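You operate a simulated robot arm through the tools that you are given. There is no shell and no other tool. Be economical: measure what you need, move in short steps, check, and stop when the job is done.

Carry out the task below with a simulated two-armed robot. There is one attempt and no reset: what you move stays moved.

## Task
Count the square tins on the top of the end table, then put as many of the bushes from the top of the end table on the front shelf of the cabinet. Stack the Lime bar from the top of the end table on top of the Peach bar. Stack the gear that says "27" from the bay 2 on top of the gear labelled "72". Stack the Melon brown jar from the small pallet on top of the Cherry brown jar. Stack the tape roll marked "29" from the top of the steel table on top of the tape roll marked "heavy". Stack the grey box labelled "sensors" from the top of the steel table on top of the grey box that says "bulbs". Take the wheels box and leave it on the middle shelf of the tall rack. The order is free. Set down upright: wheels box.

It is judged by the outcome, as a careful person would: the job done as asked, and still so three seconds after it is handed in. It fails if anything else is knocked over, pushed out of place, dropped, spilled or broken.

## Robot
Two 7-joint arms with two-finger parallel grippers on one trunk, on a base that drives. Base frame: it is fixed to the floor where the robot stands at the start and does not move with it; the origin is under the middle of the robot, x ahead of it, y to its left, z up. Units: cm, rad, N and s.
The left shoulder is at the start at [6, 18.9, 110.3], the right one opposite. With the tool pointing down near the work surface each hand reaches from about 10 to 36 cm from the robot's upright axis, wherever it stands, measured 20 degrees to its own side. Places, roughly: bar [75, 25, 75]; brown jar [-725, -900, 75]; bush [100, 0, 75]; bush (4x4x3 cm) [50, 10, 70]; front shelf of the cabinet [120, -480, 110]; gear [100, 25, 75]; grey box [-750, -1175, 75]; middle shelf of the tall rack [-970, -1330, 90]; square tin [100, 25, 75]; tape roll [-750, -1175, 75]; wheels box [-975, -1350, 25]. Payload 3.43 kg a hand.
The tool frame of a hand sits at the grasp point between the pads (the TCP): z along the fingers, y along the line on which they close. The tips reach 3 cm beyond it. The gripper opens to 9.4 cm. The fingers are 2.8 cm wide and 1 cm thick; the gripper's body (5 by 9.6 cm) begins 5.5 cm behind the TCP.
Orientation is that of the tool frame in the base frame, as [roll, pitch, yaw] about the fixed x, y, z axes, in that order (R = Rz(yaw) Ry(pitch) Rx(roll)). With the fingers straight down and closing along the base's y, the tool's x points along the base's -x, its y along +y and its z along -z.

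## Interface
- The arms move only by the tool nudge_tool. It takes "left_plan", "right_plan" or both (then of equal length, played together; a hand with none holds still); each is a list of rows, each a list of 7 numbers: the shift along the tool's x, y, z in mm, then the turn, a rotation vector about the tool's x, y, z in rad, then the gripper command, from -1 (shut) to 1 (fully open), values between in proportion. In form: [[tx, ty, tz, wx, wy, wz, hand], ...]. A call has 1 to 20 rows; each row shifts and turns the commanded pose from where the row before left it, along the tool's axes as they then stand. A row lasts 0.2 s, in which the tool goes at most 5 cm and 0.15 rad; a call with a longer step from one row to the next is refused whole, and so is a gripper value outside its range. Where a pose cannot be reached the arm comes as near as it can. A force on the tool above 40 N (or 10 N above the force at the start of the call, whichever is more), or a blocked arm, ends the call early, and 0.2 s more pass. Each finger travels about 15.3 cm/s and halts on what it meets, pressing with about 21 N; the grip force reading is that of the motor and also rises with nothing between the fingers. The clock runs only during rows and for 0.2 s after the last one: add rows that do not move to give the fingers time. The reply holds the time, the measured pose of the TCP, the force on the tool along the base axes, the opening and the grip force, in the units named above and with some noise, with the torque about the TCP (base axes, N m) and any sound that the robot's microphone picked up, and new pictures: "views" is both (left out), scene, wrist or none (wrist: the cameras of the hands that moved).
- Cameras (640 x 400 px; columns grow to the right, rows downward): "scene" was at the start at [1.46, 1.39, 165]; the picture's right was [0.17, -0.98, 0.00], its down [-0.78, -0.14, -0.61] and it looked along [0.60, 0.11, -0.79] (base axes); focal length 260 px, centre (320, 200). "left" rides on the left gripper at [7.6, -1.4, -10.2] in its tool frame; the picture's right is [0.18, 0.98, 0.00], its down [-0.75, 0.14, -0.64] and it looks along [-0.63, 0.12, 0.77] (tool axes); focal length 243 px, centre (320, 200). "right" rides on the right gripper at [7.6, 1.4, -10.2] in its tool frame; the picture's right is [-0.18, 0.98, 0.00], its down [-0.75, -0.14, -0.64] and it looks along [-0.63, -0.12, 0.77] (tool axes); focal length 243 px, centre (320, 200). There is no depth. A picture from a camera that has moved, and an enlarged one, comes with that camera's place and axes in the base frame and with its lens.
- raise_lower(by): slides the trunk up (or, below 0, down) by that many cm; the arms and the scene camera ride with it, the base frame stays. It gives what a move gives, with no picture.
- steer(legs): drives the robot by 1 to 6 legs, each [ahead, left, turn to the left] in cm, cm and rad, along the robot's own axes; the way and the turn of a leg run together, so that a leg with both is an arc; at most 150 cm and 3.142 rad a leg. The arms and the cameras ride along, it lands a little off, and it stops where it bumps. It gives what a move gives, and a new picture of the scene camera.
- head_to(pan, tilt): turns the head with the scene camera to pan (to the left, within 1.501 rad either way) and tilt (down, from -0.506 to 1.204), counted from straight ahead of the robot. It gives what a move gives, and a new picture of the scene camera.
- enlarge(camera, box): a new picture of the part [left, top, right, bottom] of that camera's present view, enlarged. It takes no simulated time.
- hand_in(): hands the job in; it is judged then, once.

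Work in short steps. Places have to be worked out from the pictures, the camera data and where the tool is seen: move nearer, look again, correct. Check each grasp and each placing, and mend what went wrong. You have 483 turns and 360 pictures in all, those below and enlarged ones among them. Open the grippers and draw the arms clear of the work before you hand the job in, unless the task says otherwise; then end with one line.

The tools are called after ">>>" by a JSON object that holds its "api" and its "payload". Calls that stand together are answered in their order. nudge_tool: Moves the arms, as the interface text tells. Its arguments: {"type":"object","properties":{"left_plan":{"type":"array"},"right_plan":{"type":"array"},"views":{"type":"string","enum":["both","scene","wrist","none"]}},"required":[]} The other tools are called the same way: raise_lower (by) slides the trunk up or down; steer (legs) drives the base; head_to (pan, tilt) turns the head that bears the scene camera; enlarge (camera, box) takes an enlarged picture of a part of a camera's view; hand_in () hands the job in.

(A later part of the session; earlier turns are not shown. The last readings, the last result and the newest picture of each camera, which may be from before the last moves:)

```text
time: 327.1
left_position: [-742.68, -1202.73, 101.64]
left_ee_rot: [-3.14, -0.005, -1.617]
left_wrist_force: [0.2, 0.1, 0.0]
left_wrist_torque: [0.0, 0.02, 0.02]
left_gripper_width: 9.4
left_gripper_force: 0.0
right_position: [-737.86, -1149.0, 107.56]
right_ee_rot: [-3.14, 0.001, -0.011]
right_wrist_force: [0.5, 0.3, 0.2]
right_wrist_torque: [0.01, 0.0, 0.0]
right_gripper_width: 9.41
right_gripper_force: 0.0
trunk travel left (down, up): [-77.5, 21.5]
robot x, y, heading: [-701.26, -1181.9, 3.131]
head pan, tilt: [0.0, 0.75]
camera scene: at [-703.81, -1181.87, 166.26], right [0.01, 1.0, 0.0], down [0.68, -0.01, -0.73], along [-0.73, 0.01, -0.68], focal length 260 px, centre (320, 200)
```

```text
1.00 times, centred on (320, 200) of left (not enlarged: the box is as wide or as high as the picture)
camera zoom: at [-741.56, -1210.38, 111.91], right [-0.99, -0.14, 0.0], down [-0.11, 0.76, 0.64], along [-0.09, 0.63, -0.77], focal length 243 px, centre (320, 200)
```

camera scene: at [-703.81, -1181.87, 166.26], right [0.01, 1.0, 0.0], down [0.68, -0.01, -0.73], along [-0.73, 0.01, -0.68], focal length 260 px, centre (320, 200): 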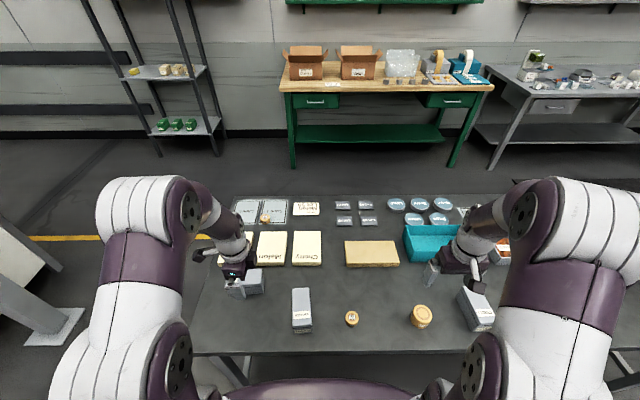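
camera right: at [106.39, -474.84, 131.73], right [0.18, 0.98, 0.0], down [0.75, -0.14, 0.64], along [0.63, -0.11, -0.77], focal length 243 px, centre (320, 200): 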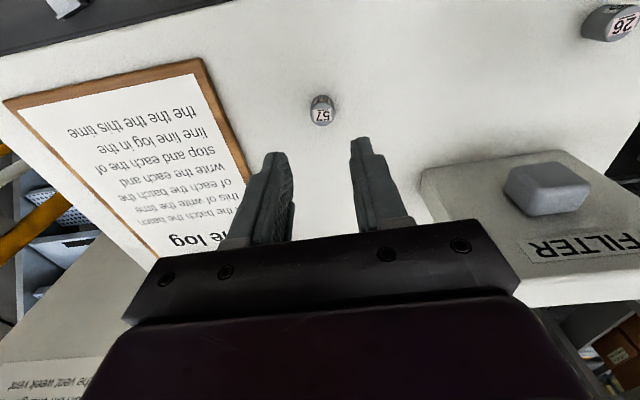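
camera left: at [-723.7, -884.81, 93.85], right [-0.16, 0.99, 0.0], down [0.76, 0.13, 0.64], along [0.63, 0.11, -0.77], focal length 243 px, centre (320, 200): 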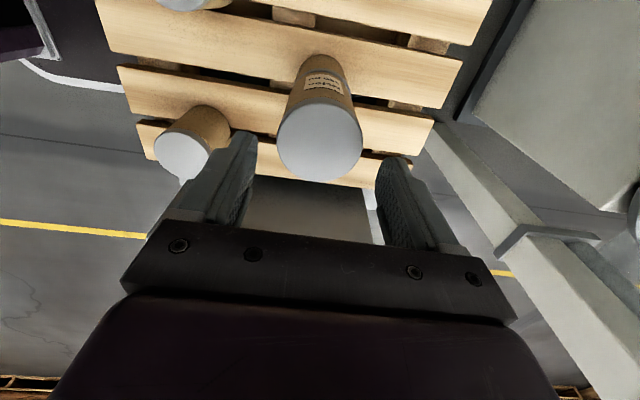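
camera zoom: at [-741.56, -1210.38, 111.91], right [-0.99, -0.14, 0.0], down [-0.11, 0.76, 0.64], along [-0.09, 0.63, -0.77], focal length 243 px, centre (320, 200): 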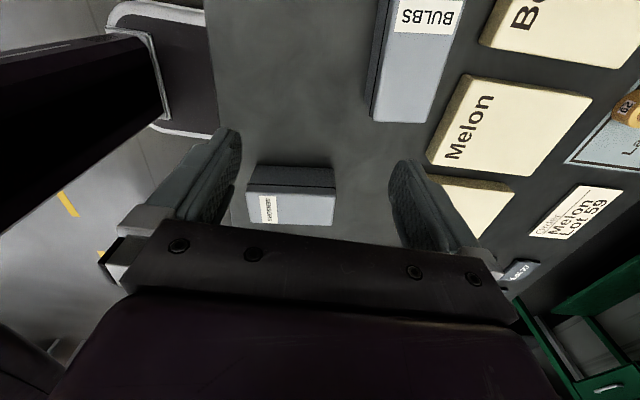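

SENSORS' top appears at z≈86, centre ≈(-741.4, -1187.5), long side along x. I rotate the left hand to close along y and move over it.

>>> {"api": "nudge_tool", "payload": {"left_plan": [[0, 0, 0, 0, 0, -0.147, 1], [0, 0, 0, 0, 0, -0.147, 1], [0, 0, 0, 0, 0, -0.147, 1], [0, 0, 0, 0, 0, -0.147, 1], [0, 0, 0, 0, 0, -0.147, 1], [0, 0, 0, 0, 0, -0.147, 1], [0, 0, 0, 0, 0, -0.147, 1], [0, 0, 0, 0, 0, -0.147, 1], [0, 0, 0, 0, 0, -0.147, 1], [0, 0, 0, 0, 0, -0.147, 1], [0, 0, 0, 0, 0, -0.147, 1], [2, -25, 0, 0, 0, 0, 1], [2, -25, 0, 0, 0, 0, 1], [2, -25, 0, 0, 0, 0, 1], [2, -25, 0, 0, 0, 0, 1], [2, -25, 0, 0, 0, 0, 1], [2, -25, 0, 0, 0, 0, 1], [0, 0, 0, 0, 0, 0, 1]], "views": "both"}}

```text
time: 330.9
left_position: [-741.45, -1187.67, 101.35]
left_ee_rot: [3.139, 0.0, 0.0]
left_wrist_force: [-0.1, 0.7, 0.2]
left_wrist_torque: [0.0, 0.0, -0.01]
left_gripper_width: 9.41
left_gripper_force: 0.1
right_position: [-737.78, -1149.33, 107.58]
right_ee_rot: [-3.141, 0.002, -0.011]
right_wrist_force: [-0.3, 0.0, 0.6]
right_wrist_torque: [-0.02, -0.02, 0.02]
right_gripper_width: 9.39
right_gripper_force: 0.1
trunk travel left (down, up): [-77.5, 21.5]
robot x, y, heading: [-701.32, -1181.73, 3.132]
head pan, tilt: [0.0, 0.75]
camera scene: at [-703.84, -1181.93, 166.26], right [0.01, 1.0, 0.0], down [0.68, -0.01, -0.73], along [-0.73, 0.01, -0.68], focal length 260 px, centre (320, 200)
camera left: at [-733.87, -1186.23, 111.7], right [0.19, -0.98, 0.0], down [-0.75, -0.14, 0.64], along [-0.63, -0.12, -0.77], focal length 243 px, centre (320, 200)
```

scene: 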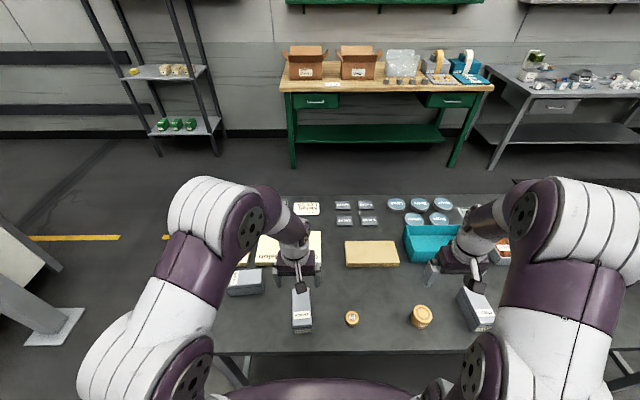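
left: 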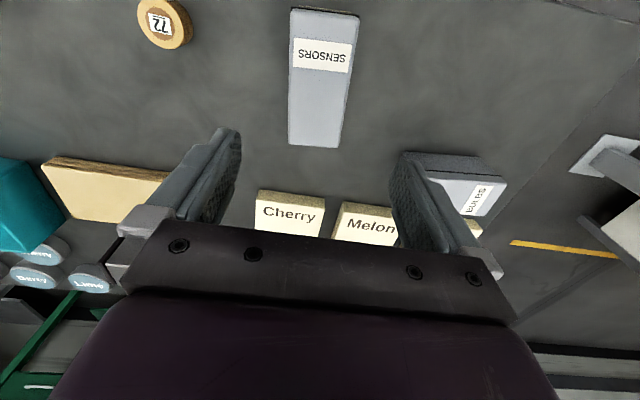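

>>> {"api": "enlarge", "payload": {"camera": "left", "box": [230, 0, 430, 160]}}

>>> {"api": "enlarge", "payload": {"camera": "scene", "box": [220, 255, 340, 345]}}

```text
2.50 times, centred on (330, 80) of left
camera zoom: at [-733.87, -1186.23, 111.7], right [0.19, -0.98, 0.0], down [-0.75, -0.14, 0.64], along [-0.63, -0.12, -0.77], focal length 606 px, centre (295, 500)
```

zoom: 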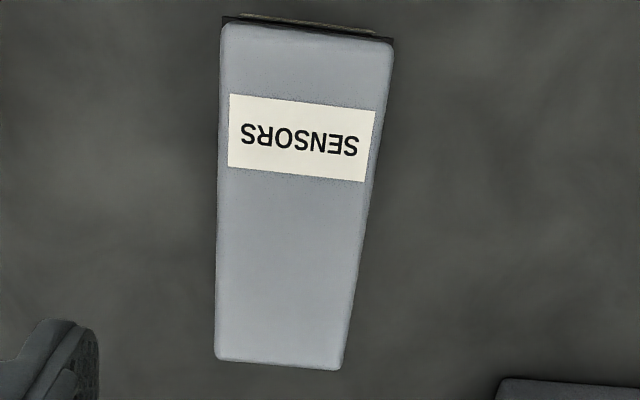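

```text
4.44 times, centred on (280, 300) of scene
camera zoom: at [-703.84, -1181.93, 166.26], right [0.01, 1.0, 0.0], down [0.68, -0.01, -0.73], along [-0.73, 0.01, -0.68], focal length 1154 px, centre (498, -244)
```

zoom: 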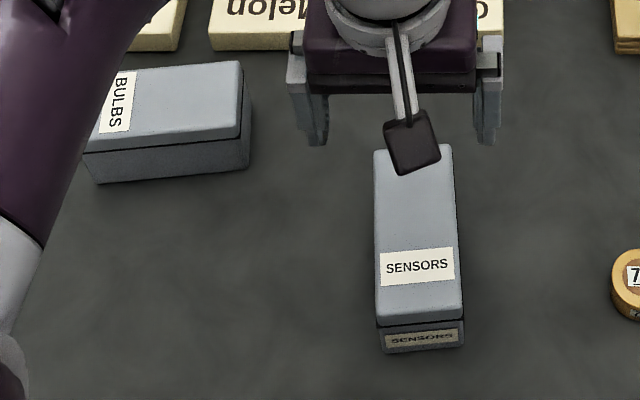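

SENSORS: top z≈86.4, 12×5.7 cm, centre (-740.9, -1187.4), rotated ≈5°; table ≈80.5. I align and descend to z≈91.

>>> {"api": "nudge_tool", "payload": {"left_plan": [[6, -3, 10, 0, 0, -0.087, 1], [0, 0, 25, 0, 0, 0, 1], [0, 0, 25, 0, 0, 0, 1], [0, 0, 25, 0, 0, 0, 1], [0, 0, 20, 0, 0, 0, 1], [0, 0, 0, 0, 0, 0, 1]], "views": "wrist"}}

```text
time: 332.3
left_position: [-740.92, -1187.33, 90.93]
left_ee_rot: [3.141, 0.002, 0.087]
left_wrist_force: [-0.8, 0.2, -0.2]
left_wrist_torque: [-0.02, 0.0, -0.01]
left_gripper_width: 9.39
left_gripper_force: 0.0
right_position: [-737.88, -1149.22, 107.61]
right_ee_rot: [3.141, 0.001, -0.01]
right_wrist_force: [-0.4, 0.3, -0.9]
right_wrist_torque: [-0.02, -0.03, 0.03]
right_gripper_width: 9.41
right_gripper_force: 0.0
trunk travel left (down, up): [-77.5, 21.5]
robot x, y, heading: [-701.7, -1182.0, 3.131]
head pan, tilt: [0.0, 0.75]
camera left: at [-733.54, -1185.34, 101.27], right [0.27, -0.96, 0.0], down [-0.74, -0.2, 0.64], along [-0.62, -0.17, -0.77], focal length 243 px, centre (320, 200)
```

left: 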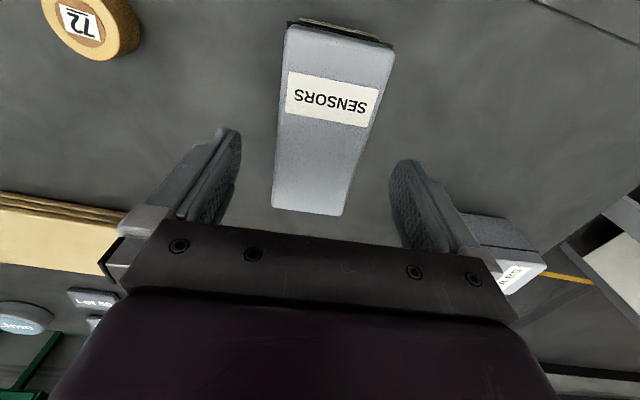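

>>> {"api": "nudge_tool", "payload": {"left_plan": [[0, 0, 20, 0, 0, 0, 1], [0, 0, 20, 0, 0, 0, 1], [0, 0, 15, 0, 0, 0, 1], [0, 0, 10, 0, 0, 0, 1], [0, 0, 0, 0, 0, 0, 0.6], [0, 0, 0, 0, 0, 0, 0.2], [0, 0, 0, 0, 0, 0, -0.2], [0, 0, 0, 0, 0, 0, -1], [0, 0, 0, 0, 0, 0, -1], [0, 0, 0, 0, 0, 0, -1]], "views": "wrist"}}

```text
time: 334.5
left_position: [-740.74, -1187.43, 84.44]
left_ee_rot: [3.14, 0.0, 0.086]
left_wrist_force: [0.6, 0.3, 0.0]
left_wrist_torque: [0.01, 0.01, 0.03]
left_gripper_width: 6.26
left_gripper_force: 20.9
right_position: [-737.9, -1149.1, 107.61]
right_ee_rot: [-3.141, 0.0, -0.01]
right_wrist_force: [-0.4, 0.7, -0.2]
right_wrist_torque: [0.02, 0.0, 0.01]
right_gripper_width: 9.42
right_gripper_force: 0.1
trunk travel left (down, up): [-77.5, 21.5]
robot x, y, heading: [-701.38, -1181.77, 3.13]
head pan, tilt: [0.0, 0.75]
camera left: at [-733.42, -1185.38, 94.81], right [0.27, -0.96, 0.0], down [-0.74, -0.2, 0.64], along [-0.62, -0.18, -0.77], focal length 243 px, centre (320, 200)
```

left: 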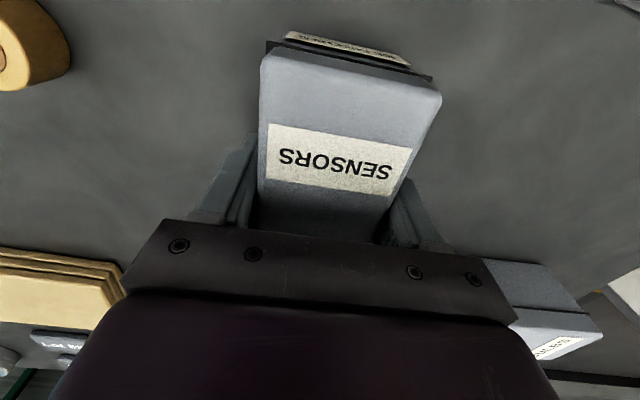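

Width reads 6.26, so the table may be lower than estimated. I reopen and descend gently to find the table for a deeper grip.

>>> {"api": "nudge_tool", "payload": {"left_plan": [[0, 0, 0, 0, 0, 0, 0.6], [0, 0, 0, 0, 0, 0, 0.7], [0, 0, 4, 0, 0, 0, 0.7], [0, 0, 4, 0, 0, 0, 0.7], [0, 0, 4, 0, 0, 0, 0.7], [0, 0, 4, 0, 0, 0, 0.7], [0, 0, 4, 0, 0, 0, 0.7], [0, 0, 0, 0, 0, 0, 0.7]], "views": "wrist"}}

```text
time: 336.1
left_position: [-740.91, -1187.43, 83.03]
left_ee_rot: [-3.141, 0.008, 0.087]
left_wrist_force: [10.9, -2.5, 32.2]
left_wrist_torque: [0.19, -0.79, -0.21]
left_gripper_width: 7.84
left_gripper_force: 0.1
right_position: [-737.45, -1149.07, 107.82]
right_ee_rot: [-3.141, 0.003, -0.009]
right_wrist_force: [-0.6, 0.5, -0.2]
right_wrist_torque: [-0.01, -0.03, 0.0]
right_gripper_width: 9.41
right_gripper_force: 0.0
trunk travel left (down, up): [-77.5, 21.5]
robot x, y, heading: [-701.46, -1182.35, 3.133]
head pan, tilt: [0.0, 0.75]
stopped in row 8 (left hand): the force on the tool passed its limit at 44 N (the readings are from after the stop); the commanded pose is now the measured one
camera left: at [-733.32, -1185.36, 93.3], right [0.27, -0.96, 0.0], down [-0.73, -0.21, 0.65], along [-0.62, -0.17, -0.76], focal length 243 px, centre (320, 200)
```

left: 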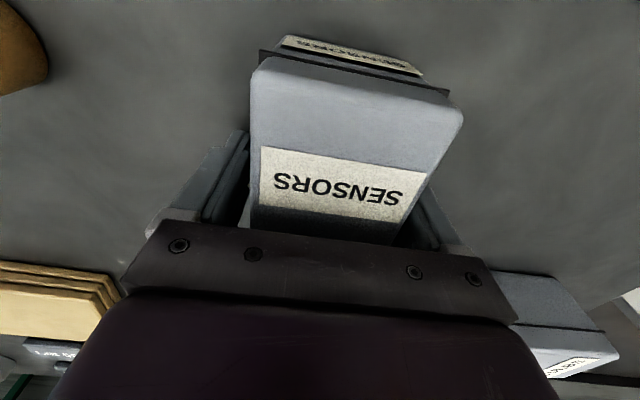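

Contact puts the table at z≈80.1, as estimated. I rise 5 mm, grip and lift slowly.

>>> {"api": "nudge_tool", "payload": {"left_plan": [[0, 0, -5, 0, -0.008, 0, 0.7], [0, 0, 0, 0, 0, 0, 0.2], [0, 0, 0, 0, 0, 0, -0.2], [0, 0, 0, 0, 0, 0, -1], [0, 0, 0, 0, 0, 0, -1], [0, 0, 0, 0, 0, 0, -1], [0, 0, -4, 0, 0, 0, -1], [0, 0, -6, 0, 0, 0, -1], [0, 0, -10, 0, 0, 0, -1], [0, 0, -15, 0, 0, 0, -1], [0, 0, -20, 0, 0, 0, -1], [0, 0, -20, 0, 0, 0, -1], [0, 0, -20, 0, 0, 0, -1], [0, 0, -20, 0, 0, 0, -1], [0, 0, -20, 0, 0, 0, -1], [0, 0, 0, 0, 0, 0, -1]], "views": "both"}}

```text
time: 339.5
left_position: [-740.93, -1187.27, 96.8]
left_ee_rot: [-3.141, 0.014, 0.088]
left_wrist_force: [0.3, 0.6, -1.5]
left_wrist_torque: [0.0, -0.02, -0.01]
left_gripper_width: 6.25
left_gripper_force: 21.5
right_position: [-737.86, -1149.16, 107.54]
right_ee_rot: [3.141, 0.0, -0.011]
right_wrist_force: [0.4, 0.3, -0.7]
right_wrist_torque: [-0.02, -0.01, 0.01]
right_gripper_width: 9.42
right_gripper_force: 0.1
trunk travel left (down, up): [-77.5, 21.5]
robot x, y, heading: [-701.63, -1181.81, 3.131]
head pan, tilt: [0.0, 0.75]
camera scene: at [-703.9, -1181.87, 166.26], right [0.01, 1.0, 0.0], down [0.68, -0.01, -0.73], along [-0.73, 0.01, -0.68], focal length 260 px, centre (320, 200)
camera left: at [-733.33, -1185.31, 107.07], right [0.27, -0.96, 0.0], down [-0.73, -0.21, 0.65], along [-0.63, -0.17, -0.76], focal length 243 px, centre (320, 200)
```

scene: 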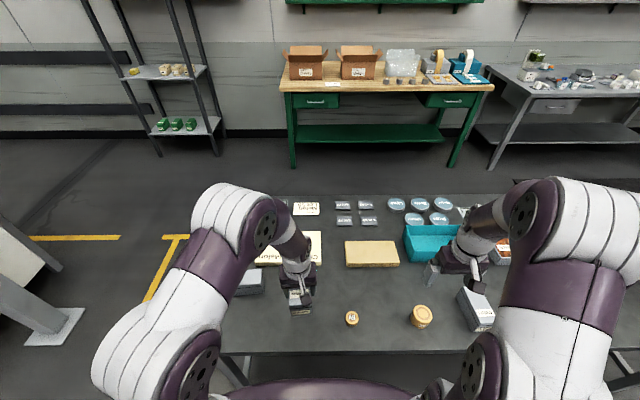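
left: 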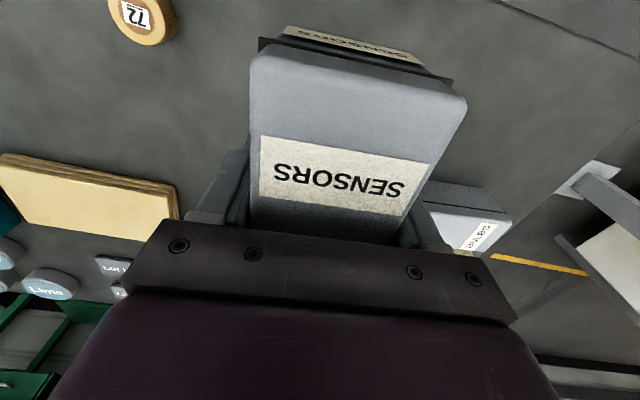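

Box held. I shift the hand aside (+y) to let the head camera see BULBS fully.

>>> {"api": "nudge_tool", "payload": {"left_plan": [[0, -25, -10, 0, 0, 0, -1], [0, -25, -10, 0, 0, 0, -1], [0, -25, -10, 0, 0, 0, -1], [0, -25, -10, 0, 0, 0, -1], [0, -25, 0, 0, 0, 0, -1], [0, -25, 0, 0, 0, 0, -1], [0, 0, 0, 0, 0, 0, -1]], "views": "none"}}

>>> {"api": "enlarge", "payload": {"camera": "scene", "box": [200, 240, 320, 330]}}

```text
time: 341.1
left_position: [-742.2, -1172.38, 100.8]
left_ee_rot: [3.141, 0.013, 0.087]
left_wrist_force: [0.1, 0.5, -2.2]
left_wrist_torque: [0.04, 0.01, 0.01]
left_gripper_width: 6.23
left_gripper_force: 21.4
right_position: [-737.92, -1149.28, 107.67]
right_ee_rot: [3.14, 0.0, -0.01]
right_wrist_force: [-0.3, 0.0, 0.4]
right_wrist_torque: [0.01, -0.04, 0.02]
right_gripper_width: 9.41
right_gripper_force: 0.0
trunk travel left (down, up): [-77.5, 21.5]
robot x, y, heading: [-701.74, -1181.95, 3.131]
head pan, tilt: [0.0, 0.75]
```

```text
4.44 times, centred on (260, 285) of scene
camera zoom: at [-703.85, -1181.93, 166.26], right [0.01, 1.0, 0.0], down [0.68, -0.01, -0.73], along [-0.73, 0.01, -0.68], focal length 1154 px, centre (587, -178)
```

zoom: 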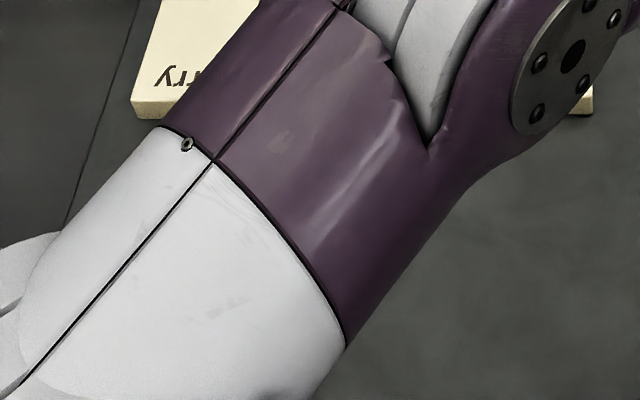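

>>> {"api": "nudge_tool", "payload": {"left_plan": [[-7.7, 24.4, 0, 0, 0, 0, -1], [-7.7, 24.4, 0, 0, 0, 0, -1], [-7.7, 24.4, 0, 0, 0, 0, -1], [-7.7, 24.4, 0, 0, 0, 0, -1], [-7.7, 24.4, 0, 0, 0, 0, -1], [-7.7, 24.4, 0, 0, 0, 0, -1], [-7.7, 24.4, 0, 0, 0, 0, -1], [-7.7, 24.4, 0, 0, 0, 0, -1], [-7.7, 24.4, 0, 0, 0, 0, -1], [-7.7, 24.4, 0, 0, 0, 0, -1], [-7.7, 24.4, 0, 0, 0, 0, -1], [-7.7, 24.4, 0, 0, 0, 0, -1], [-7.7, 24.4, 0, 0, 0, 0, -1], [-7.7, 24.4, 0, 0, 0, 0, -1], [0, 0, 0, 0, 0, 0, -1]], "views": "none"}}

>>> {"api": "nudge_tool", "payload": {"left_plan": [[0, 0, 0, 0, 0, 0.1466, -1], [0, 0, 0, 0, 0, 0.1466, -1], [0, 0, 0, 0, 0, 0.1466, -1], [0, 0, 0, 0, 0, 0.1466, -1], [0, 0, 0, 0, 0, 0.1466, -1], [0, 0, 0, 0, 0, 0.1466, -1], [0, 0, 0, 0, 0, 0.1466, -1], [0, 0, 0, 0, 0, 0.1466, -1], [0, 0, 0, 0, 0, 0.1466, -1], [0, 0, 0, 0, 0, 0.1466, -1], [0, 0, 0, 0, 0, 0, -1]], "views": "both"}}

```text
time: 344.3
left_position: [-749.98, -1207.51, 100.83]
left_ee_rot: [3.14, 0.014, 0.087]
left_wrist_force: [0.8, -0.1, -2.2]
left_wrist_torque: [0.02, 0.03, 0.0]
left_gripper_width: 6.25
left_gripper_force: 20.9
right_position: [-737.81, -1149.12, 107.65]
right_ee_rot: [-3.141, 0.001, -0.008]
right_wrist_force: [-0.6, -0.1, 0.6]
right_wrist_torque: [0.01, 0.02, 0.0]
right_gripper_width: 9.41
right_gripper_force: 0.1
trunk travel left (down, up): [-77.5, 21.5]
robot x, y, heading: [-701.58, -1182.19, 3.126]
head pan, tilt: [0.0, 0.75]
```

```text
time: 346.7
left_position: [-749.94, -1207.49, 100.84]
left_ee_rot: [3.127, 0.001, -1.382]
left_wrist_force: [0.5, 1.0, -1.7]
left_wrist_torque: [0.01, 0.0, -0.01]
left_gripper_width: 6.23
left_gripper_force: 21.3
right_position: [-737.76, -1149.19, 107.62]
right_ee_rot: [-3.141, 0.0, -0.012]
right_wrist_force: [-0.4, 0.3, 0.3]
right_wrist_torque: [0.03, 0.02, 0.01]
right_gripper_width: 9.41
right_gripper_force: 0.0
trunk travel left (down, up): [-77.5, 21.5]
robot x, y, heading: [-701.81, -1182.05, 3.131]
head pan, tilt: [0.0, 0.75]
camera scene: at [-703.87, -1181.9, 166.26], right [0.01, 1.0, 0.0], down [0.68, -0.01, -0.73], along [-0.73, 0.01, -0.68], focal length 260 px, centre (320, 200)
camera left: at [-746.99, -1214.68, 111.21], right [-0.93, -0.37, 0.01], down [-0.27, 0.71, 0.65], along [-0.25, 0.6, -0.76], focal length 243 px, centre (320, 200)
```

scene: 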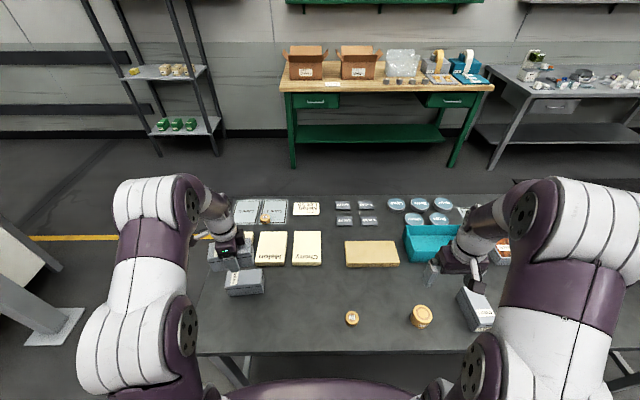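
left: 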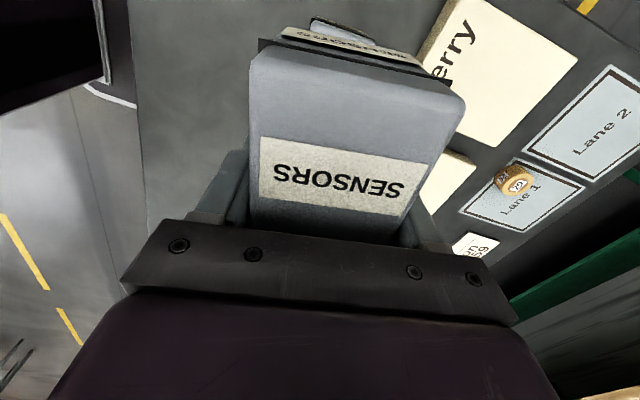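

>>> {"api": "enlarge", "payload": {"camera": "scene", "box": [190, 225, 310, 305]}}

>>> {"api": "enlarge", "payload": {"camera": "left", "box": [230, 0, 480, 130]}}

```text
5.00 times, centred on (250, 265) of scene
camera zoom: at [-703.87, -1181.9, 166.26], right [0.01, 1.0, 0.0], down [0.68, -0.01, -0.73], along [-0.73, 0.01, -0.68], focal length 1298 px, centre (670, -125)
```

zoom: 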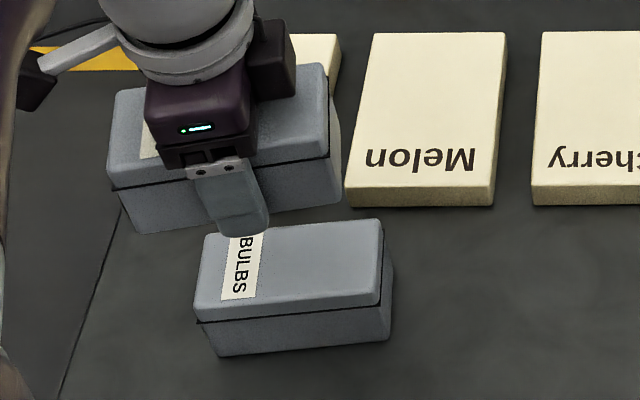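

```text
2.56 times, centred on (355, 65) of left
camera zoom: at [-746.99, -1214.68, 111.21], right [-0.93, -0.37, 0.01], down [-0.27, 0.71, 0.65], along [-0.25, 0.6, -0.76], focal length 621 px, centre (230, 546)
```

zoom: 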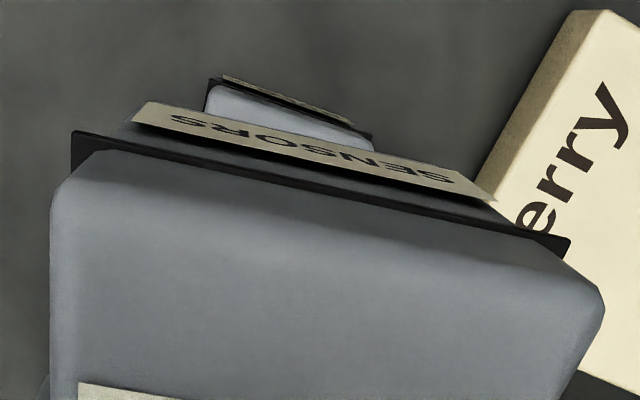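

BULBS top centre computes to ≈(-750.6, -1207.1), axis ≈-84°. I correct pose and lower to z≈92.

>>> {"api": "nudge_tool", "payload": {"left_plan": [[-5, 6, 0, 0, 0, 0.085, -1], [0, 0, 20, 0, 0, 0, -1], [0, 0, 20, 0, 0, 0, -1], [0, 0, 20, 0, 0, 0, -1], [0, 0, 20, 0, 0, 0, -1], [0, 0, 0, 0, 0, 0, -1]], "views": "wrist"}}

>>> {"api": "enlarge", "payload": {"camera": "scene", "box": [190, 225, 310, 305]}}

```text
time: 348.1
left_position: [-750.8, -1207.03, 92.92]
left_ee_rot: [3.126, 0.0, -1.464]
left_wrist_force: [-0.5, -0.1, -2.4]
left_wrist_torque: [0.0, -0.02, -0.02]
left_gripper_width: 6.22
left_gripper_force: 21.7
right_position: [-737.94, -1149.19, 107.53]
right_ee_rot: [3.14, 0.002, -0.011]
right_wrist_force: [0.0, -0.3, -0.1]
right_wrist_torque: [-0.01, 0.03, 0.02]
right_gripper_width: 9.41
right_gripper_force: 0.0
trunk travel left (down, up): [-77.5, 21.5]
robot x, y, heading: [-701.92, -1182.38, 3.133]
head pan, tilt: [0.0, 0.75]
camera left: at [-748.44, -1214.5, 103.32], right [-0.96, -0.29, 0.01], down [-0.21, 0.74, 0.64], along [-0.2, 0.61, -0.76], focal length 243 px, centre (320, 200)
```

left: 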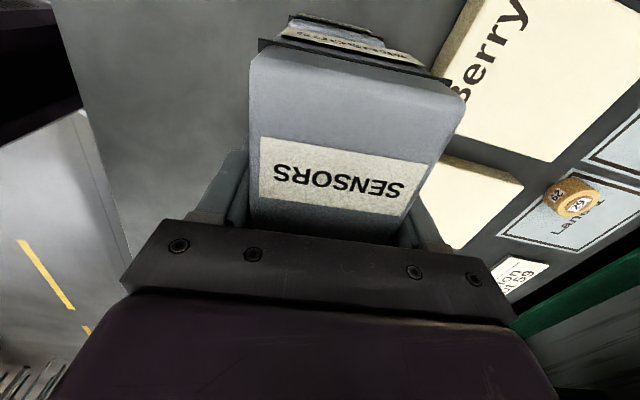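

```text
5.00 times, centred on (250, 265) of scene
camera zoom: at [-703.83, -1181.88, 166.26], right [0.01, 1.0, 0.0], down [0.68, -0.01, -0.73], along [-0.73, 0.01, -0.68], focal length 1298 px, centre (670, -125)
```

zoom: 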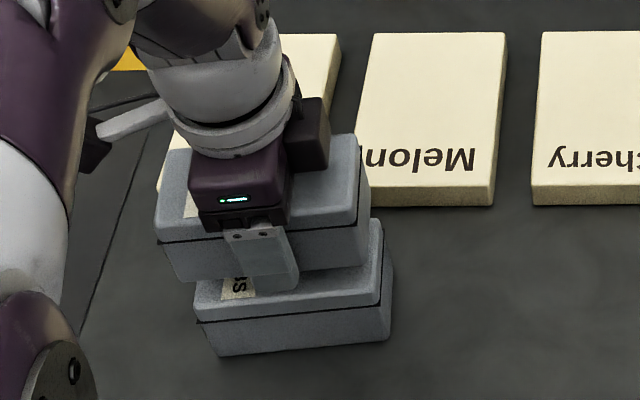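

Alignment matches corner for corner. I lower to contact.

>>> {"api": "nudge_tool", "payload": {"left_plan": [[0, 0, 10, 0, 0, 0, -1], [0, 0, 8, 0, 0, 0, -1], [0, 0, 5, 0, 0, 0, -1], [0, 0, 3, 0, 0, 0, -1], [0, 0, 3, 0, 0, 0, -1], [0, 0, 0, 0, 0, 0, -1]], "views": "none"}}

>>> {"api": "nudge_tool", "payload": {"left_plan": [[0, 0, 2, 0, 0, 0, -1], [0, 0, 2, 0, 0, 0, -1], [0, 0, 0, 0, 0, 0, -1]], "views": "none"}}

>>> {"api": "enlarge", "payload": {"camera": "scene", "box": [190, 225, 310, 305]}}

```text
time: 349.5
left_position: [-750.68, -1207.02, 90.06]
left_ee_rot: [3.123, 0.0, -1.464]
left_wrist_force: [-0.7, -3.5, 11.9]
left_wrist_torque: [0.63, -0.34, -0.04]
left_gripper_width: 6.25
left_gripper_force: 21.2
right_position: [-737.73, -1149.08, 107.52]
right_ee_rot: [-3.141, 0.002, -0.011]
right_wrist_force: [0.5, -0.4, -0.6]
right_wrist_torque: [-0.02, 0.01, 0.0]
right_gripper_width: 9.42
right_gripper_force: 0.1
trunk travel left (down, up): [-77.5, 21.5]
robot x, y, heading: [-701.35, -1182.21, 3.13]
head pan, tilt: [0.0, 0.75]
```

```text
time: 350.3
left_position: [-750.72, -1206.94, 89.57]
left_ee_rot: [3.125, 0.0, -1.465]
left_wrist_force: [-0.2, -1.4, 13.7]
left_wrist_torque: [0.17, -0.39, -0.08]
left_gripper_width: 6.24
left_gripper_force: 21.1
right_position: [-737.65, -1149.08, 107.52]
right_ee_rot: [3.141, 0.003, -0.011]
right_wrist_force: [0.2, 0.7, 0.0]
right_wrist_torque: [0.0, -0.01, 0.0]
right_gripper_width: 9.38
right_gripper_force: 0.1
trunk travel left (down, up): [-77.5, 21.5]
robot x, y, heading: [-701.48, -1181.8, 3.135]
head pan, tilt: [0.0, 0.75]
```

```text
5.00 times, centred on (250, 265) of scene
camera zoom: at [-703.68, -1181.84, 166.26], right [0.01, 1.0, 0.0], down [0.68, -0.01, -0.73], along [-0.73, 0.01, -0.68], focal length 1298 px, centre (670, -125)
```

zoom: 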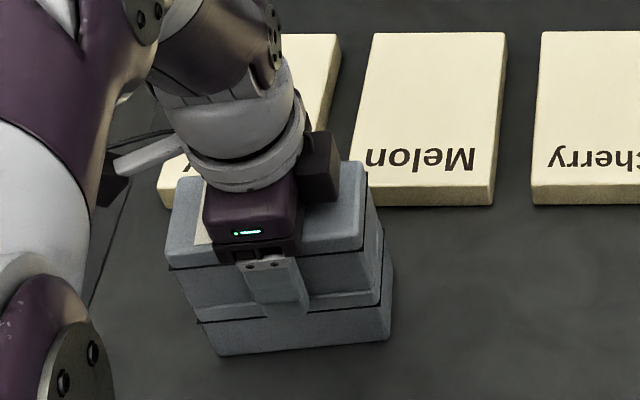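

Contact made, offset ≈0.7 cm to the back. I lift 4 mm, shift +x 6 mm, and set down again.

>>> {"api": "nudge_tool", "payload": {"left_plan": [[0, 0, -4, 0, 0, 0, -1], [0, 0, -4, 0, 0, 0, -1], [0, -6, 0, 0, 0, 0, -1], [0, 0, 3, 0, 0, 0, -1], [0, 0, 3, 0, 0, 0, -1], [0, 0, 2, 0, 0, 0, -1], [0, 0, 0, 0, 0, 0, -1]], "views": "none"}}

>>> {"api": "enlarge", "payload": {"camera": "scene", "box": [190, 225, 310, 305]}}

```text
time: 351.9
left_position: [-750.08, -1206.88, 89.93]
left_ee_rot: [3.118, 0.0, -1.462]
left_wrist_force: [0.6, -4.8, 24.2]
left_wrist_torque: [-0.27, 0.9, 0.15]
left_gripper_width: 6.23
left_gripper_force: 20.9
right_position: [-737.61, -1149.07, 107.7]
right_ee_rot: [-3.141, 0.004, -0.011]
right_wrist_force: [-0.2, 0.7, 0.7]
right_wrist_torque: [-0.03, 0.02, 0.0]
right_gripper_width: 9.41
right_gripper_force: 0.1
trunk travel left (down, up): [-77.5, 21.5]
robot x, y, heading: [-701.59, -1181.66, 3.134]
head pan, tilt: [0.0, 0.75]
```

```text
5.00 times, centred on (250, 265) of scene
camera zoom: at [-703.47, -1181.82, 166.3], right [0.01, 1.0, 0.0], down [0.68, -0.01, -0.73], along [-0.73, 0.01, -0.68], focal length 1298 px, centre (670, -125)
```

zoom: 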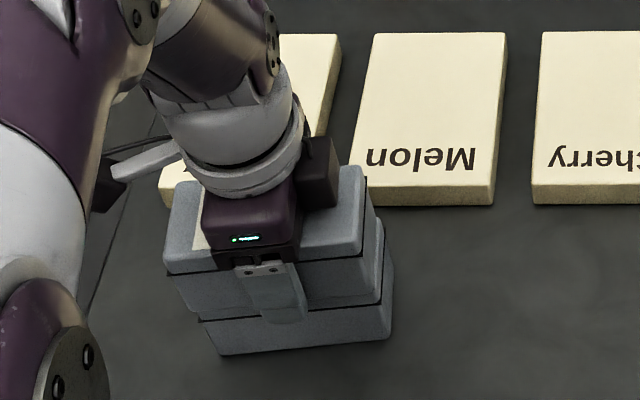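

>>> {"api": "nudge_tool", "payload": {"left_plan": [[0, 0, -1, 0, 0, 0, 0.5], [0, 0, 0, 0, 0, 0, 0.8], [0, 0, 0, 0, 0, 0, 1], [0, 0, -5, 0, 0, 0, 1], [0, 0, -15, 0, 0, 0, 1], [0, 0, -20, 0, 0, 0, 1], [0, 0, -25, 0, 0, 0, 1], [0, 0, -25, 0, 0, 0, 1], [0, 0, -25, 0, 0, 0, 1], [0, 0, -25, 0, 0, 0, 1], [0, 0, 0, 0, 0, 0, 1]], "views": "both"}}

>>> {"api": "enlarge", "payload": {"camera": "scene", "box": [190, 225, 310, 305]}}

```text
time: 354.3
left_position: [-749.82, -1206.81, 103.82]
left_ee_rot: [3.127, 0.001, -1.465]
left_wrist_force: [0.0, -0.6, -0.4]
left_wrist_torque: [-0.03, 0.04, -0.01]
left_gripper_width: 9.41
left_gripper_force: 0.0
right_position: [-737.87, -1149.17, 107.48]
right_ee_rot: [-3.141, 0.001, -0.01]
right_wrist_force: [-0.4, -0.1, -0.3]
right_wrist_torque: [0.0, 0.0, 0.02]
right_gripper_width: 9.4
right_gripper_force: 0.3
trunk travel left (down, up): [-77.5, 21.5]
robot x, y, heading: [-701.68, -1182.08, 3.129]
head pan, tilt: [0.0, 0.75]
camera scene: at [-703.88, -1181.9, 166.26], right [0.01, 1.0, 0.0], down [0.68, -0.01, -0.73], along [-0.73, 0.01, -0.68], focal length 260 px, centre (320, 200)
camera left: at [-747.55, -1214.32, 114.17], right [-0.96, -0.29, 0.01], down [-0.21, 0.73, 0.64], along [-0.2, 0.61, -0.76], focal length 243 px, centre (320, 200)
```

scene: 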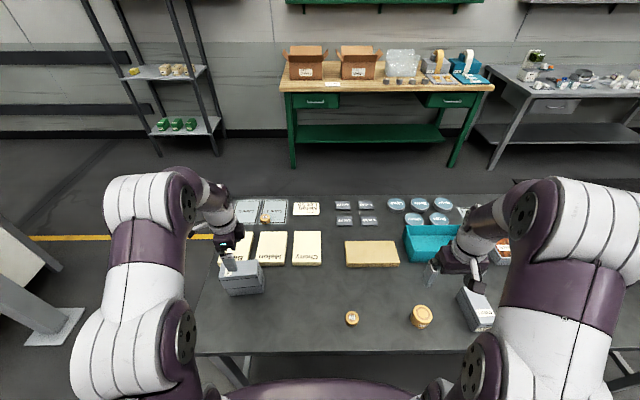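
left: 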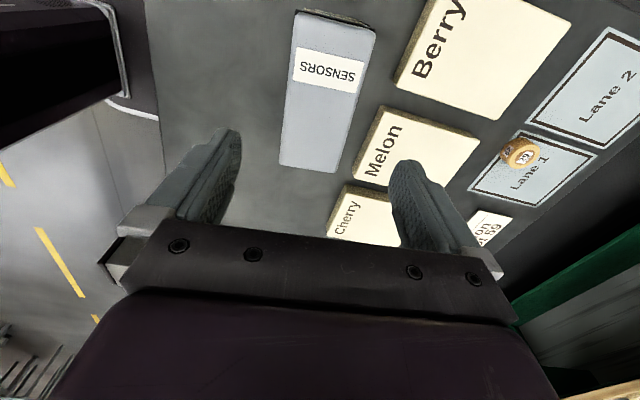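

```text
5.00 times, centred on (250, 265) of scene
camera zoom: at [-703.88, -1181.9, 166.26], right [0.01, 1.0, 0.0], down [0.68, -0.01, -0.73], along [-0.73, 0.01, -0.68], focal length 1298 px, centre (670, -125)
```

zoom: 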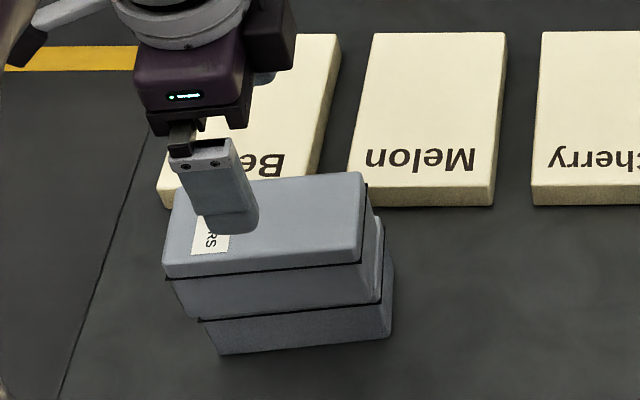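

The boxes are stacked. Tape "29" (≈(-782, -1205.5)) is reachable from the table's south end (edge y≈-1222), so I drive around there facing +y.

>>> {"api": "steer", "payload": {"legs": [[-32, 0, 0], [0, 97, 0], [0, 0, -1.565], [0, 104, 0]]}}

```text
time: 369.9
left_position: [-799.25, -1229.75, 103.78]
left_ee_rot: [3.127, 0.001, -3.032]
left_wrist_force: [-0.5, 0.1, 0.0]
left_wrist_torque: [0.0, 0.0, 0.01]
left_gripper_width: 9.41
left_gripper_force: 0.0
right_position: [-741.49, -1241.74, 107.56]
right_ee_rot: [3.141, 0.001, -1.579]
right_wrist_force: [-0.4, 0.3, -0.4]
right_wrist_torque: [0.03, 0.03, -0.01]
right_gripper_width: 9.4
right_gripper_force: 0.1
trunk travel left (down, up): [-77.5, 21.5]
robot x, y, heading: [-774.9, -1278.04, 1.565]
head pan, tilt: [0.0, 0.75]
camera scene: at [-774.27, -1275.65, 166.26], right [1.0, -0.01, 0.0], down [-0.01, -0.68, -0.73], along [0.01, 0.73, -0.68], focal length 260 px, centre (320, 200)
```

scene: 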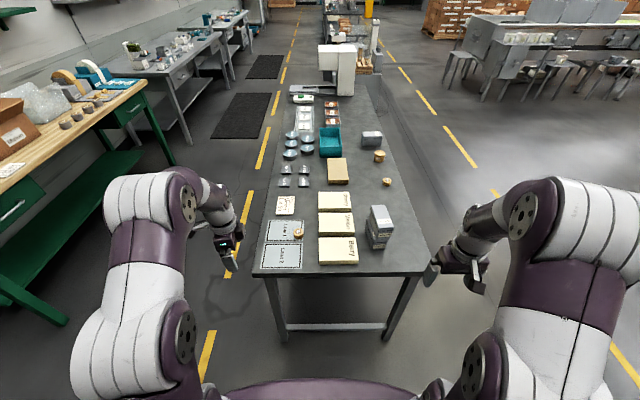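

>>> {"api": "steer", "payload": {"legs": [[25, 0, 0]]}}

>>> {"api": "nudge_tool", "payload": {"left_plan": [[-20, -2, 10, 0, 0, 0, 1], [-20, -2, 10, 0, 0, 0, 1], [-20, -2, 10, 0, 0, 0, 1], [-20, -2, 10, 0, 0, 0, 1], [-20, -2, 10, 0, 0, 0, 1], [-20, -2, 10, 0, 0, 0, 1], [-20, -2, 10, 0, 0, 0, 1], [-25, -2, 10, 0, 0, 0, 1], [0, 0, 0, 0, 0, 0, 1]], "views": "wrist"}}

```text
time: 371.7
left_position: [-798.86, -1204.76, 103.89]
left_ee_rot: [3.129, -0.001, -3.035]
left_wrist_force: [-0.3, -0.6, 0.6]
left_wrist_torque: [0.01, 0.01, 0.0]
left_gripper_width: 9.4
left_gripper_force: 0.0
right_position: [-741.31, -1216.8, 107.47]
right_ee_rot: [3.141, 0.001, -1.58]
right_wrist_force: [-0.7, 0.0, 0.2]
right_wrist_torque: [0.03, -0.04, 0.01]
right_gripper_width: 9.41
right_gripper_force: 0.1
trunk travel left (down, up): [-77.5, 21.5]
robot x, y, heading: [-774.2, -1253.08, 1.561]
head pan, tilt: [0.0, 0.75]
camera scene: at [-774.04, -1250.65, 166.26], right [1.0, -0.01, 0.0], down [-0.01, -0.68, -0.73], along [0.01, 0.73, -0.68], focal length 260 px, centre (320, 200)
```

scene: 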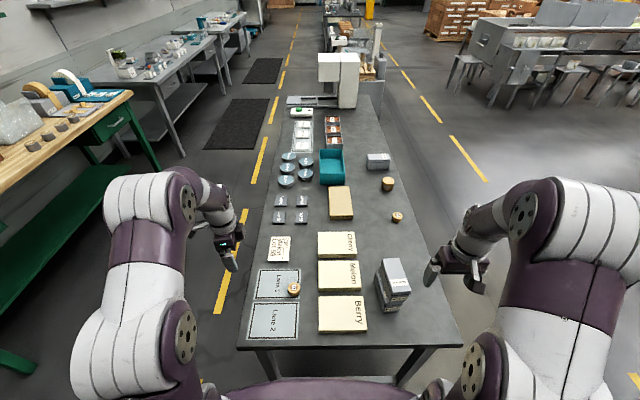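

```text
time: 373.7
left_position: [-782.56, -1204.42, 95.71]
left_ee_rot: [3.126, 0.001, -3.034]
left_wrist_force: [-0.1, 0.9, -1.1]
left_wrist_torque: [0.02, -0.04, -0.02]
left_gripper_width: 9.38
left_gripper_force: 0.1
right_position: [-741.32, -1216.78, 107.68]
right_ee_rot: [-3.141, 0.002, -1.579]
right_wrist_force: [-0.2, -0.3, -0.3]
right_wrist_torque: [-0.01, 0.01, -0.01]
right_gripper_width: 9.42
right_gripper_force: 0.0
trunk travel left (down, up): [-77.5, 21.5]
robot x, y, heading: [-774.32, -1253.0, 1.563]
head pan, tilt: [0.0, 0.75]
camera left: at [-789.96, -1206.91, 106.07], right [-0.29, 0.96, 0.01], down [0.73, 0.21, 0.64], along [0.61, 0.2, -0.76], focal length 243 px, centre (320, 200)
```

left: 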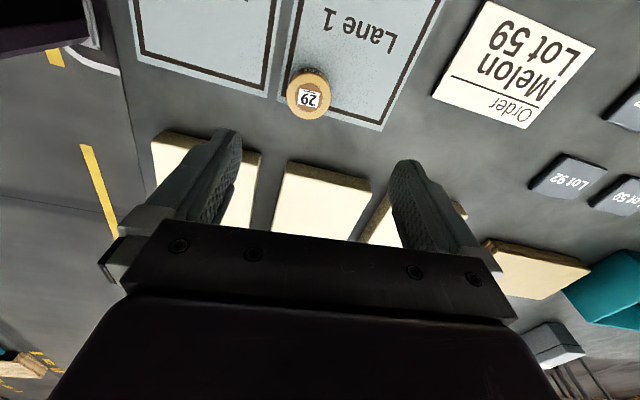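

>>> {"api": "nudge_tool", "payload": {"left_plan": [[5, -10, 20, 0.015, 0, 0, 1], [0, 0, 25, 0, 0, 0, 1], [0, 0, 25, 0, 0, 0, 1], [0, 0, 25, 0, 0, 0, 1], [0, 0, 15, 0, 0, 0, 1], [0, 0, 11, 0, 0, 0, 1], [0, 0, 0, 0, 0, 0, 1]], "views": "wrist"}}

```text
time: 375.3
left_position: [-782.85, -1205.43, 83.53]
left_ee_rot: [3.141, -0.001, -3.034]
left_wrist_force: [-0.5, -0.5, 0.2]
left_wrist_torque: [-0.01, 0.01, 0.01]
left_gripper_width: 9.39
left_gripper_force: 0.0
right_position: [-741.23, -1216.79, 107.55]
right_ee_rot: [3.142, 0.002, -1.58]
right_wrist_force: [0.2, 0.3, -0.5]
right_wrist_torque: [0.03, 0.0, 0.0]
right_gripper_width: 9.39
right_gripper_force: 0.0
trunk travel left (down, up): [-77.5, 21.5]
robot x, y, heading: [-774.29, -1252.93, 1.56]
head pan, tilt: [0.0, 0.75]
camera left: at [-790.23, -1207.75, 93.97], right [-0.29, 0.96, 0.0], down [0.73, 0.22, 0.64], along [0.61, 0.18, -0.77], focal length 243 px, centre (320, 200)
```

left: 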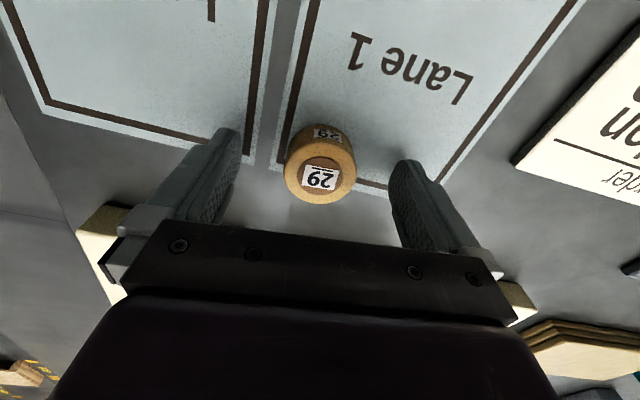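

Well centred. I close and lift.

>>> {"api": "nudge_tool", "payload": {"left_plan": [[0, 0, 0, 0, 0, 0, 0.3], [0, 0, 0, 0, 0, 0, 0], [0, 0, 0, 0, 0, 0, -0.5], [0, 0, 0, 0, 0, 0, -1], [0, 0, 0, 0, 0, 0, -1], [0, 0, -4, 0, 0, 0, -1], [0, 0, -6, 0, 0, 0, -1], [0, 0, -10, 0, 0, 0, -1], [0, 0, -15, 0, 0, 0, -1], [0, 0, -20, 0, 0, 0, -1], [0, 0, -25, 0, 0, 0, -1], [0, 0, -25, 0, 0, 0, -1], [0, 0, -25, 0, 0, 0, -1], [0, 0, -25, 0, 0, 0, -1], [0, 0, -25, 0, 0, 0, -1], [0, 0, 0, 0, 0, 0, -1]], "views": "wrist"}}

```text
time: 378.7
left_position: [-782.84, -1205.54, 101.65]
left_ee_rot: [-3.141, -0.001, -3.035]
left_wrist_force: [-0.3, 0.7, -0.7]
left_wrist_torque: [-0.02, 0.01, 0.0]
left_gripper_width: 4.06
left_gripper_force: 20.9
right_position: [-741.38, -1216.73, 107.61]
right_ee_rot: [-3.14, 0.001, -1.58]
right_wrist_force: [-0.5, -0.1, 0.5]
right_wrist_torque: [0.0, -0.03, 0.02]
right_gripper_width: 9.4
right_gripper_force: 0.0
trunk travel left (down, up): [-77.5, 21.5]
robot x, y, heading: [-774.14, -1253.34, 1.565]
head pan, tilt: [0.0, 0.75]
camera left: at [-790.2, -1207.8, 111.99], right [-0.29, 0.96, 0.0], down [0.73, 0.22, 0.64], along [0.61, 0.18, -0.77], focal length 243 px, centre (320, 200)
```

left: 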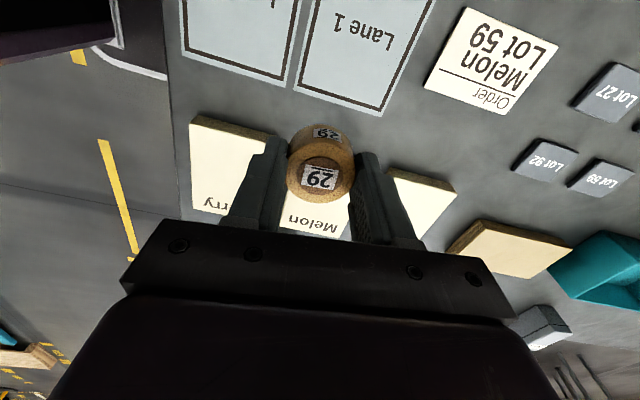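

Tape 29 held. I drive back to the east side, in front of HEAVY (≈(-739, -1149)).

>>> {"api": "steer", "payload": {"legs": [[-27, 0, 0], [0, -106, 0], [0, 0, 1.572], [0, -140, 0]]}}

```text
time: 396.1
left_position: [-715.88, -1146.77, 101.57]
left_ee_rot: [-3.141, -0.001, -1.458]
left_wrist_force: [1.1, 0.7, 0.1]
left_wrist_torque: [-0.01, 0.0, -0.02]
left_gripper_width: 4.04
left_gripper_force: 20.7
right_position: [-705.02, -1105.23, 107.58]
right_ee_rot: [-3.141, -0.001, -0.005]
right_wrist_force: [-0.6, -0.1, 0.3]
right_wrist_torque: [0.0, -0.03, 0.02]
right_gripper_width: 9.41
right_gripper_force: 0.0
trunk travel left (down, up): [-77.5, 21.5]
robot x, y, heading: [-668.65, -1137.53, 3.135]
head pan, tilt: [0.0, 0.75]
camera scene: at [-670.75, -1137.79, 166.26], right [0.01, 1.0, 0.0], down [0.68, 0.0, -0.73], along [-0.73, 0.0, -0.68], focal length 260 px, centre (320, 200)
```

scene: 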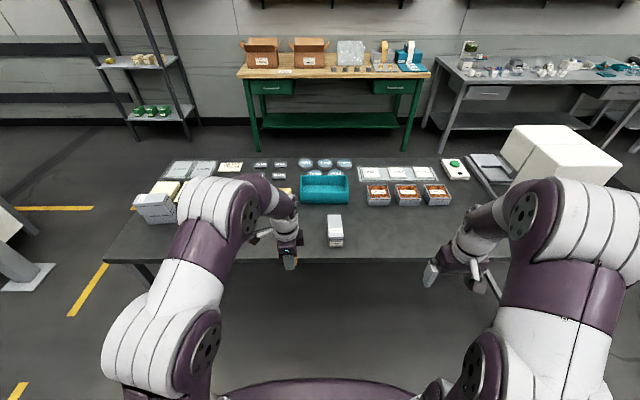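

>>> {"api": "steer", "payload": {"legs": [[21, 0, 0]]}}

>>> {"api": "enlarge", "payload": {"camera": "left", "box": [0, 0, 640, 400]}}

```text
time: 397.8
left_position: [-737.05, -1146.64, 101.63]
left_ee_rot: [-3.141, 0.0, -1.461]
left_wrist_force: [0.4, 0.7, -0.9]
left_wrist_torque: [0.01, 0.04, -0.02]
left_gripper_width: 4.06
left_gripper_force: 21.0
right_position: [-725.86, -1105.02, 107.66]
right_ee_rot: [-3.141, 0.002, -0.006]
right_wrist_force: [0.7, 0.3, 0.3]
right_wrist_torque: [0.0, 0.02, -0.01]
right_gripper_width: 9.39
right_gripper_force: 0.1
trunk travel left (down, up): [-77.5, 21.5]
robot x, y, heading: [-689.47, -1137.67, 3.135]
head pan, tilt: [0.0, 0.75]
camera scene: at [-691.73, -1137.66, 166.26], right [0.01, 1.0, 0.0], down [0.68, 0.0, -0.73], along [-0.73, 0.01, -0.68], focal length 260 px, centre (320, 200)
```

scene: 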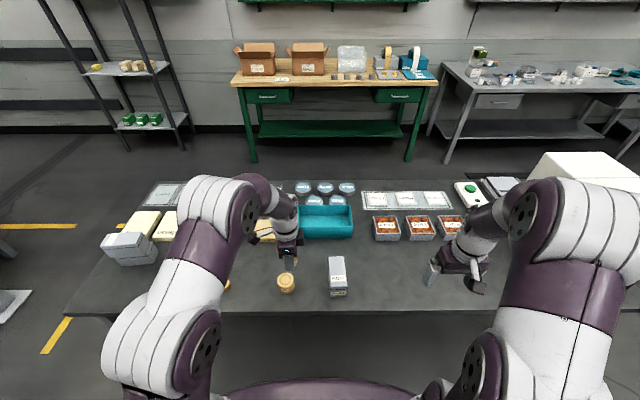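

```text
1.00 times, centred on (320, 200) of left (not enlarged: the box is as wide or as high as the picture)
camera zoom: at [-734.7, -1154.0, 112.0], right [-0.96, -0.29, 0.0], down [-0.22, 0.73, 0.64], along [-0.19, 0.61, -0.77], focal length 243 px, centre (320, 200)
```

zoom: 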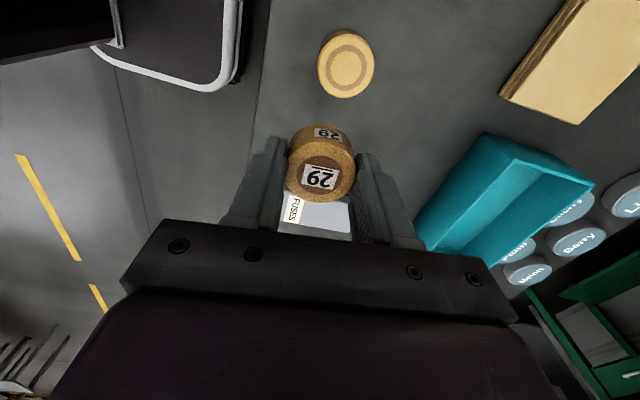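

>>> {"api": "nudge_tool", "payload": {"left_plan": [[11, 13, 15, 0, 0, 0, -1], [10, 12, 15, 0, 0, 0, -1], [0, 0, 20, 0, 0, 0, -1], [0, 0, 20, 0, 0, 0, -1], [0, 0, 20, 0, 0, 0, -1], [0, 0, 0, 0, 0, 0, -1]], "views": "wrist"}}

>>> {"api": "enlarge", "payload": {"camera": "scene", "box": [250, 250, 330, 305]}}

```text
time: 399.1
left_position: [-738.96, -1148.88, 92.64]
left_ee_rot: [-3.14, -0.001, -1.461]
left_wrist_force: [0.4, 0.4, -0.9]
left_wrist_torque: [-0.01, -0.01, 0.0]
left_gripper_width: 4.06
left_gripper_force: 20.8
right_position: [-725.81, -1105.02, 107.7]
right_ee_rot: [-3.141, 0.001, -0.007]
right_wrist_force: [0.0, 0.4, 0.8]
right_wrist_torque: [0.0, -0.02, -0.02]
right_gripper_width: 9.38
right_gripper_force: 0.1
trunk travel left (down, up): [-77.5, 21.5]
robot x, y, heading: [-689.78, -1137.72, 3.135]
head pan, tilt: [0.0, 0.75]
camera left: at [-736.84, -1156.31, 102.91], right [-0.96, -0.29, 0.0], down [-0.22, 0.73, 0.64], along [-0.19, 0.61, -0.77], focal length 243 px, centre (320, 200)
```

left: 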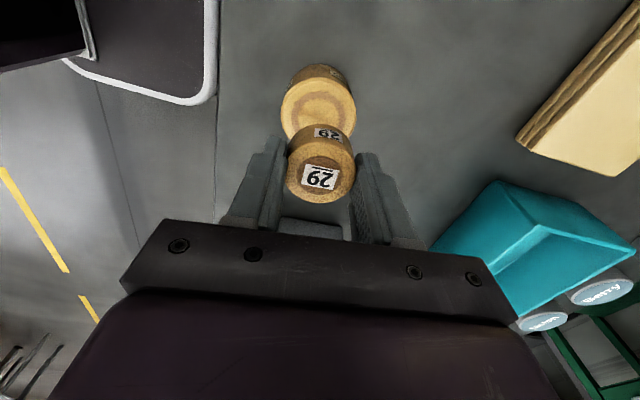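

```text
7.27 times, centred on (290, 278) of scene
camera zoom: at [-691.7, -1137.65, 166.26], right [0.01, 1.0, 0.0], down [0.68, 0.0, -0.73], along [-0.73, 0.01, -0.68], focal length 1888 px, centre (538, -364)
```

zoom: 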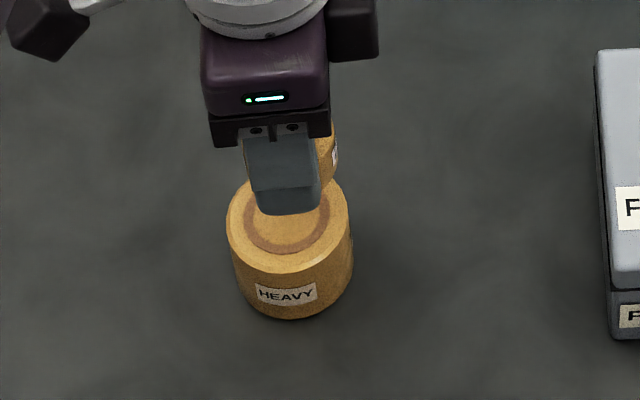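

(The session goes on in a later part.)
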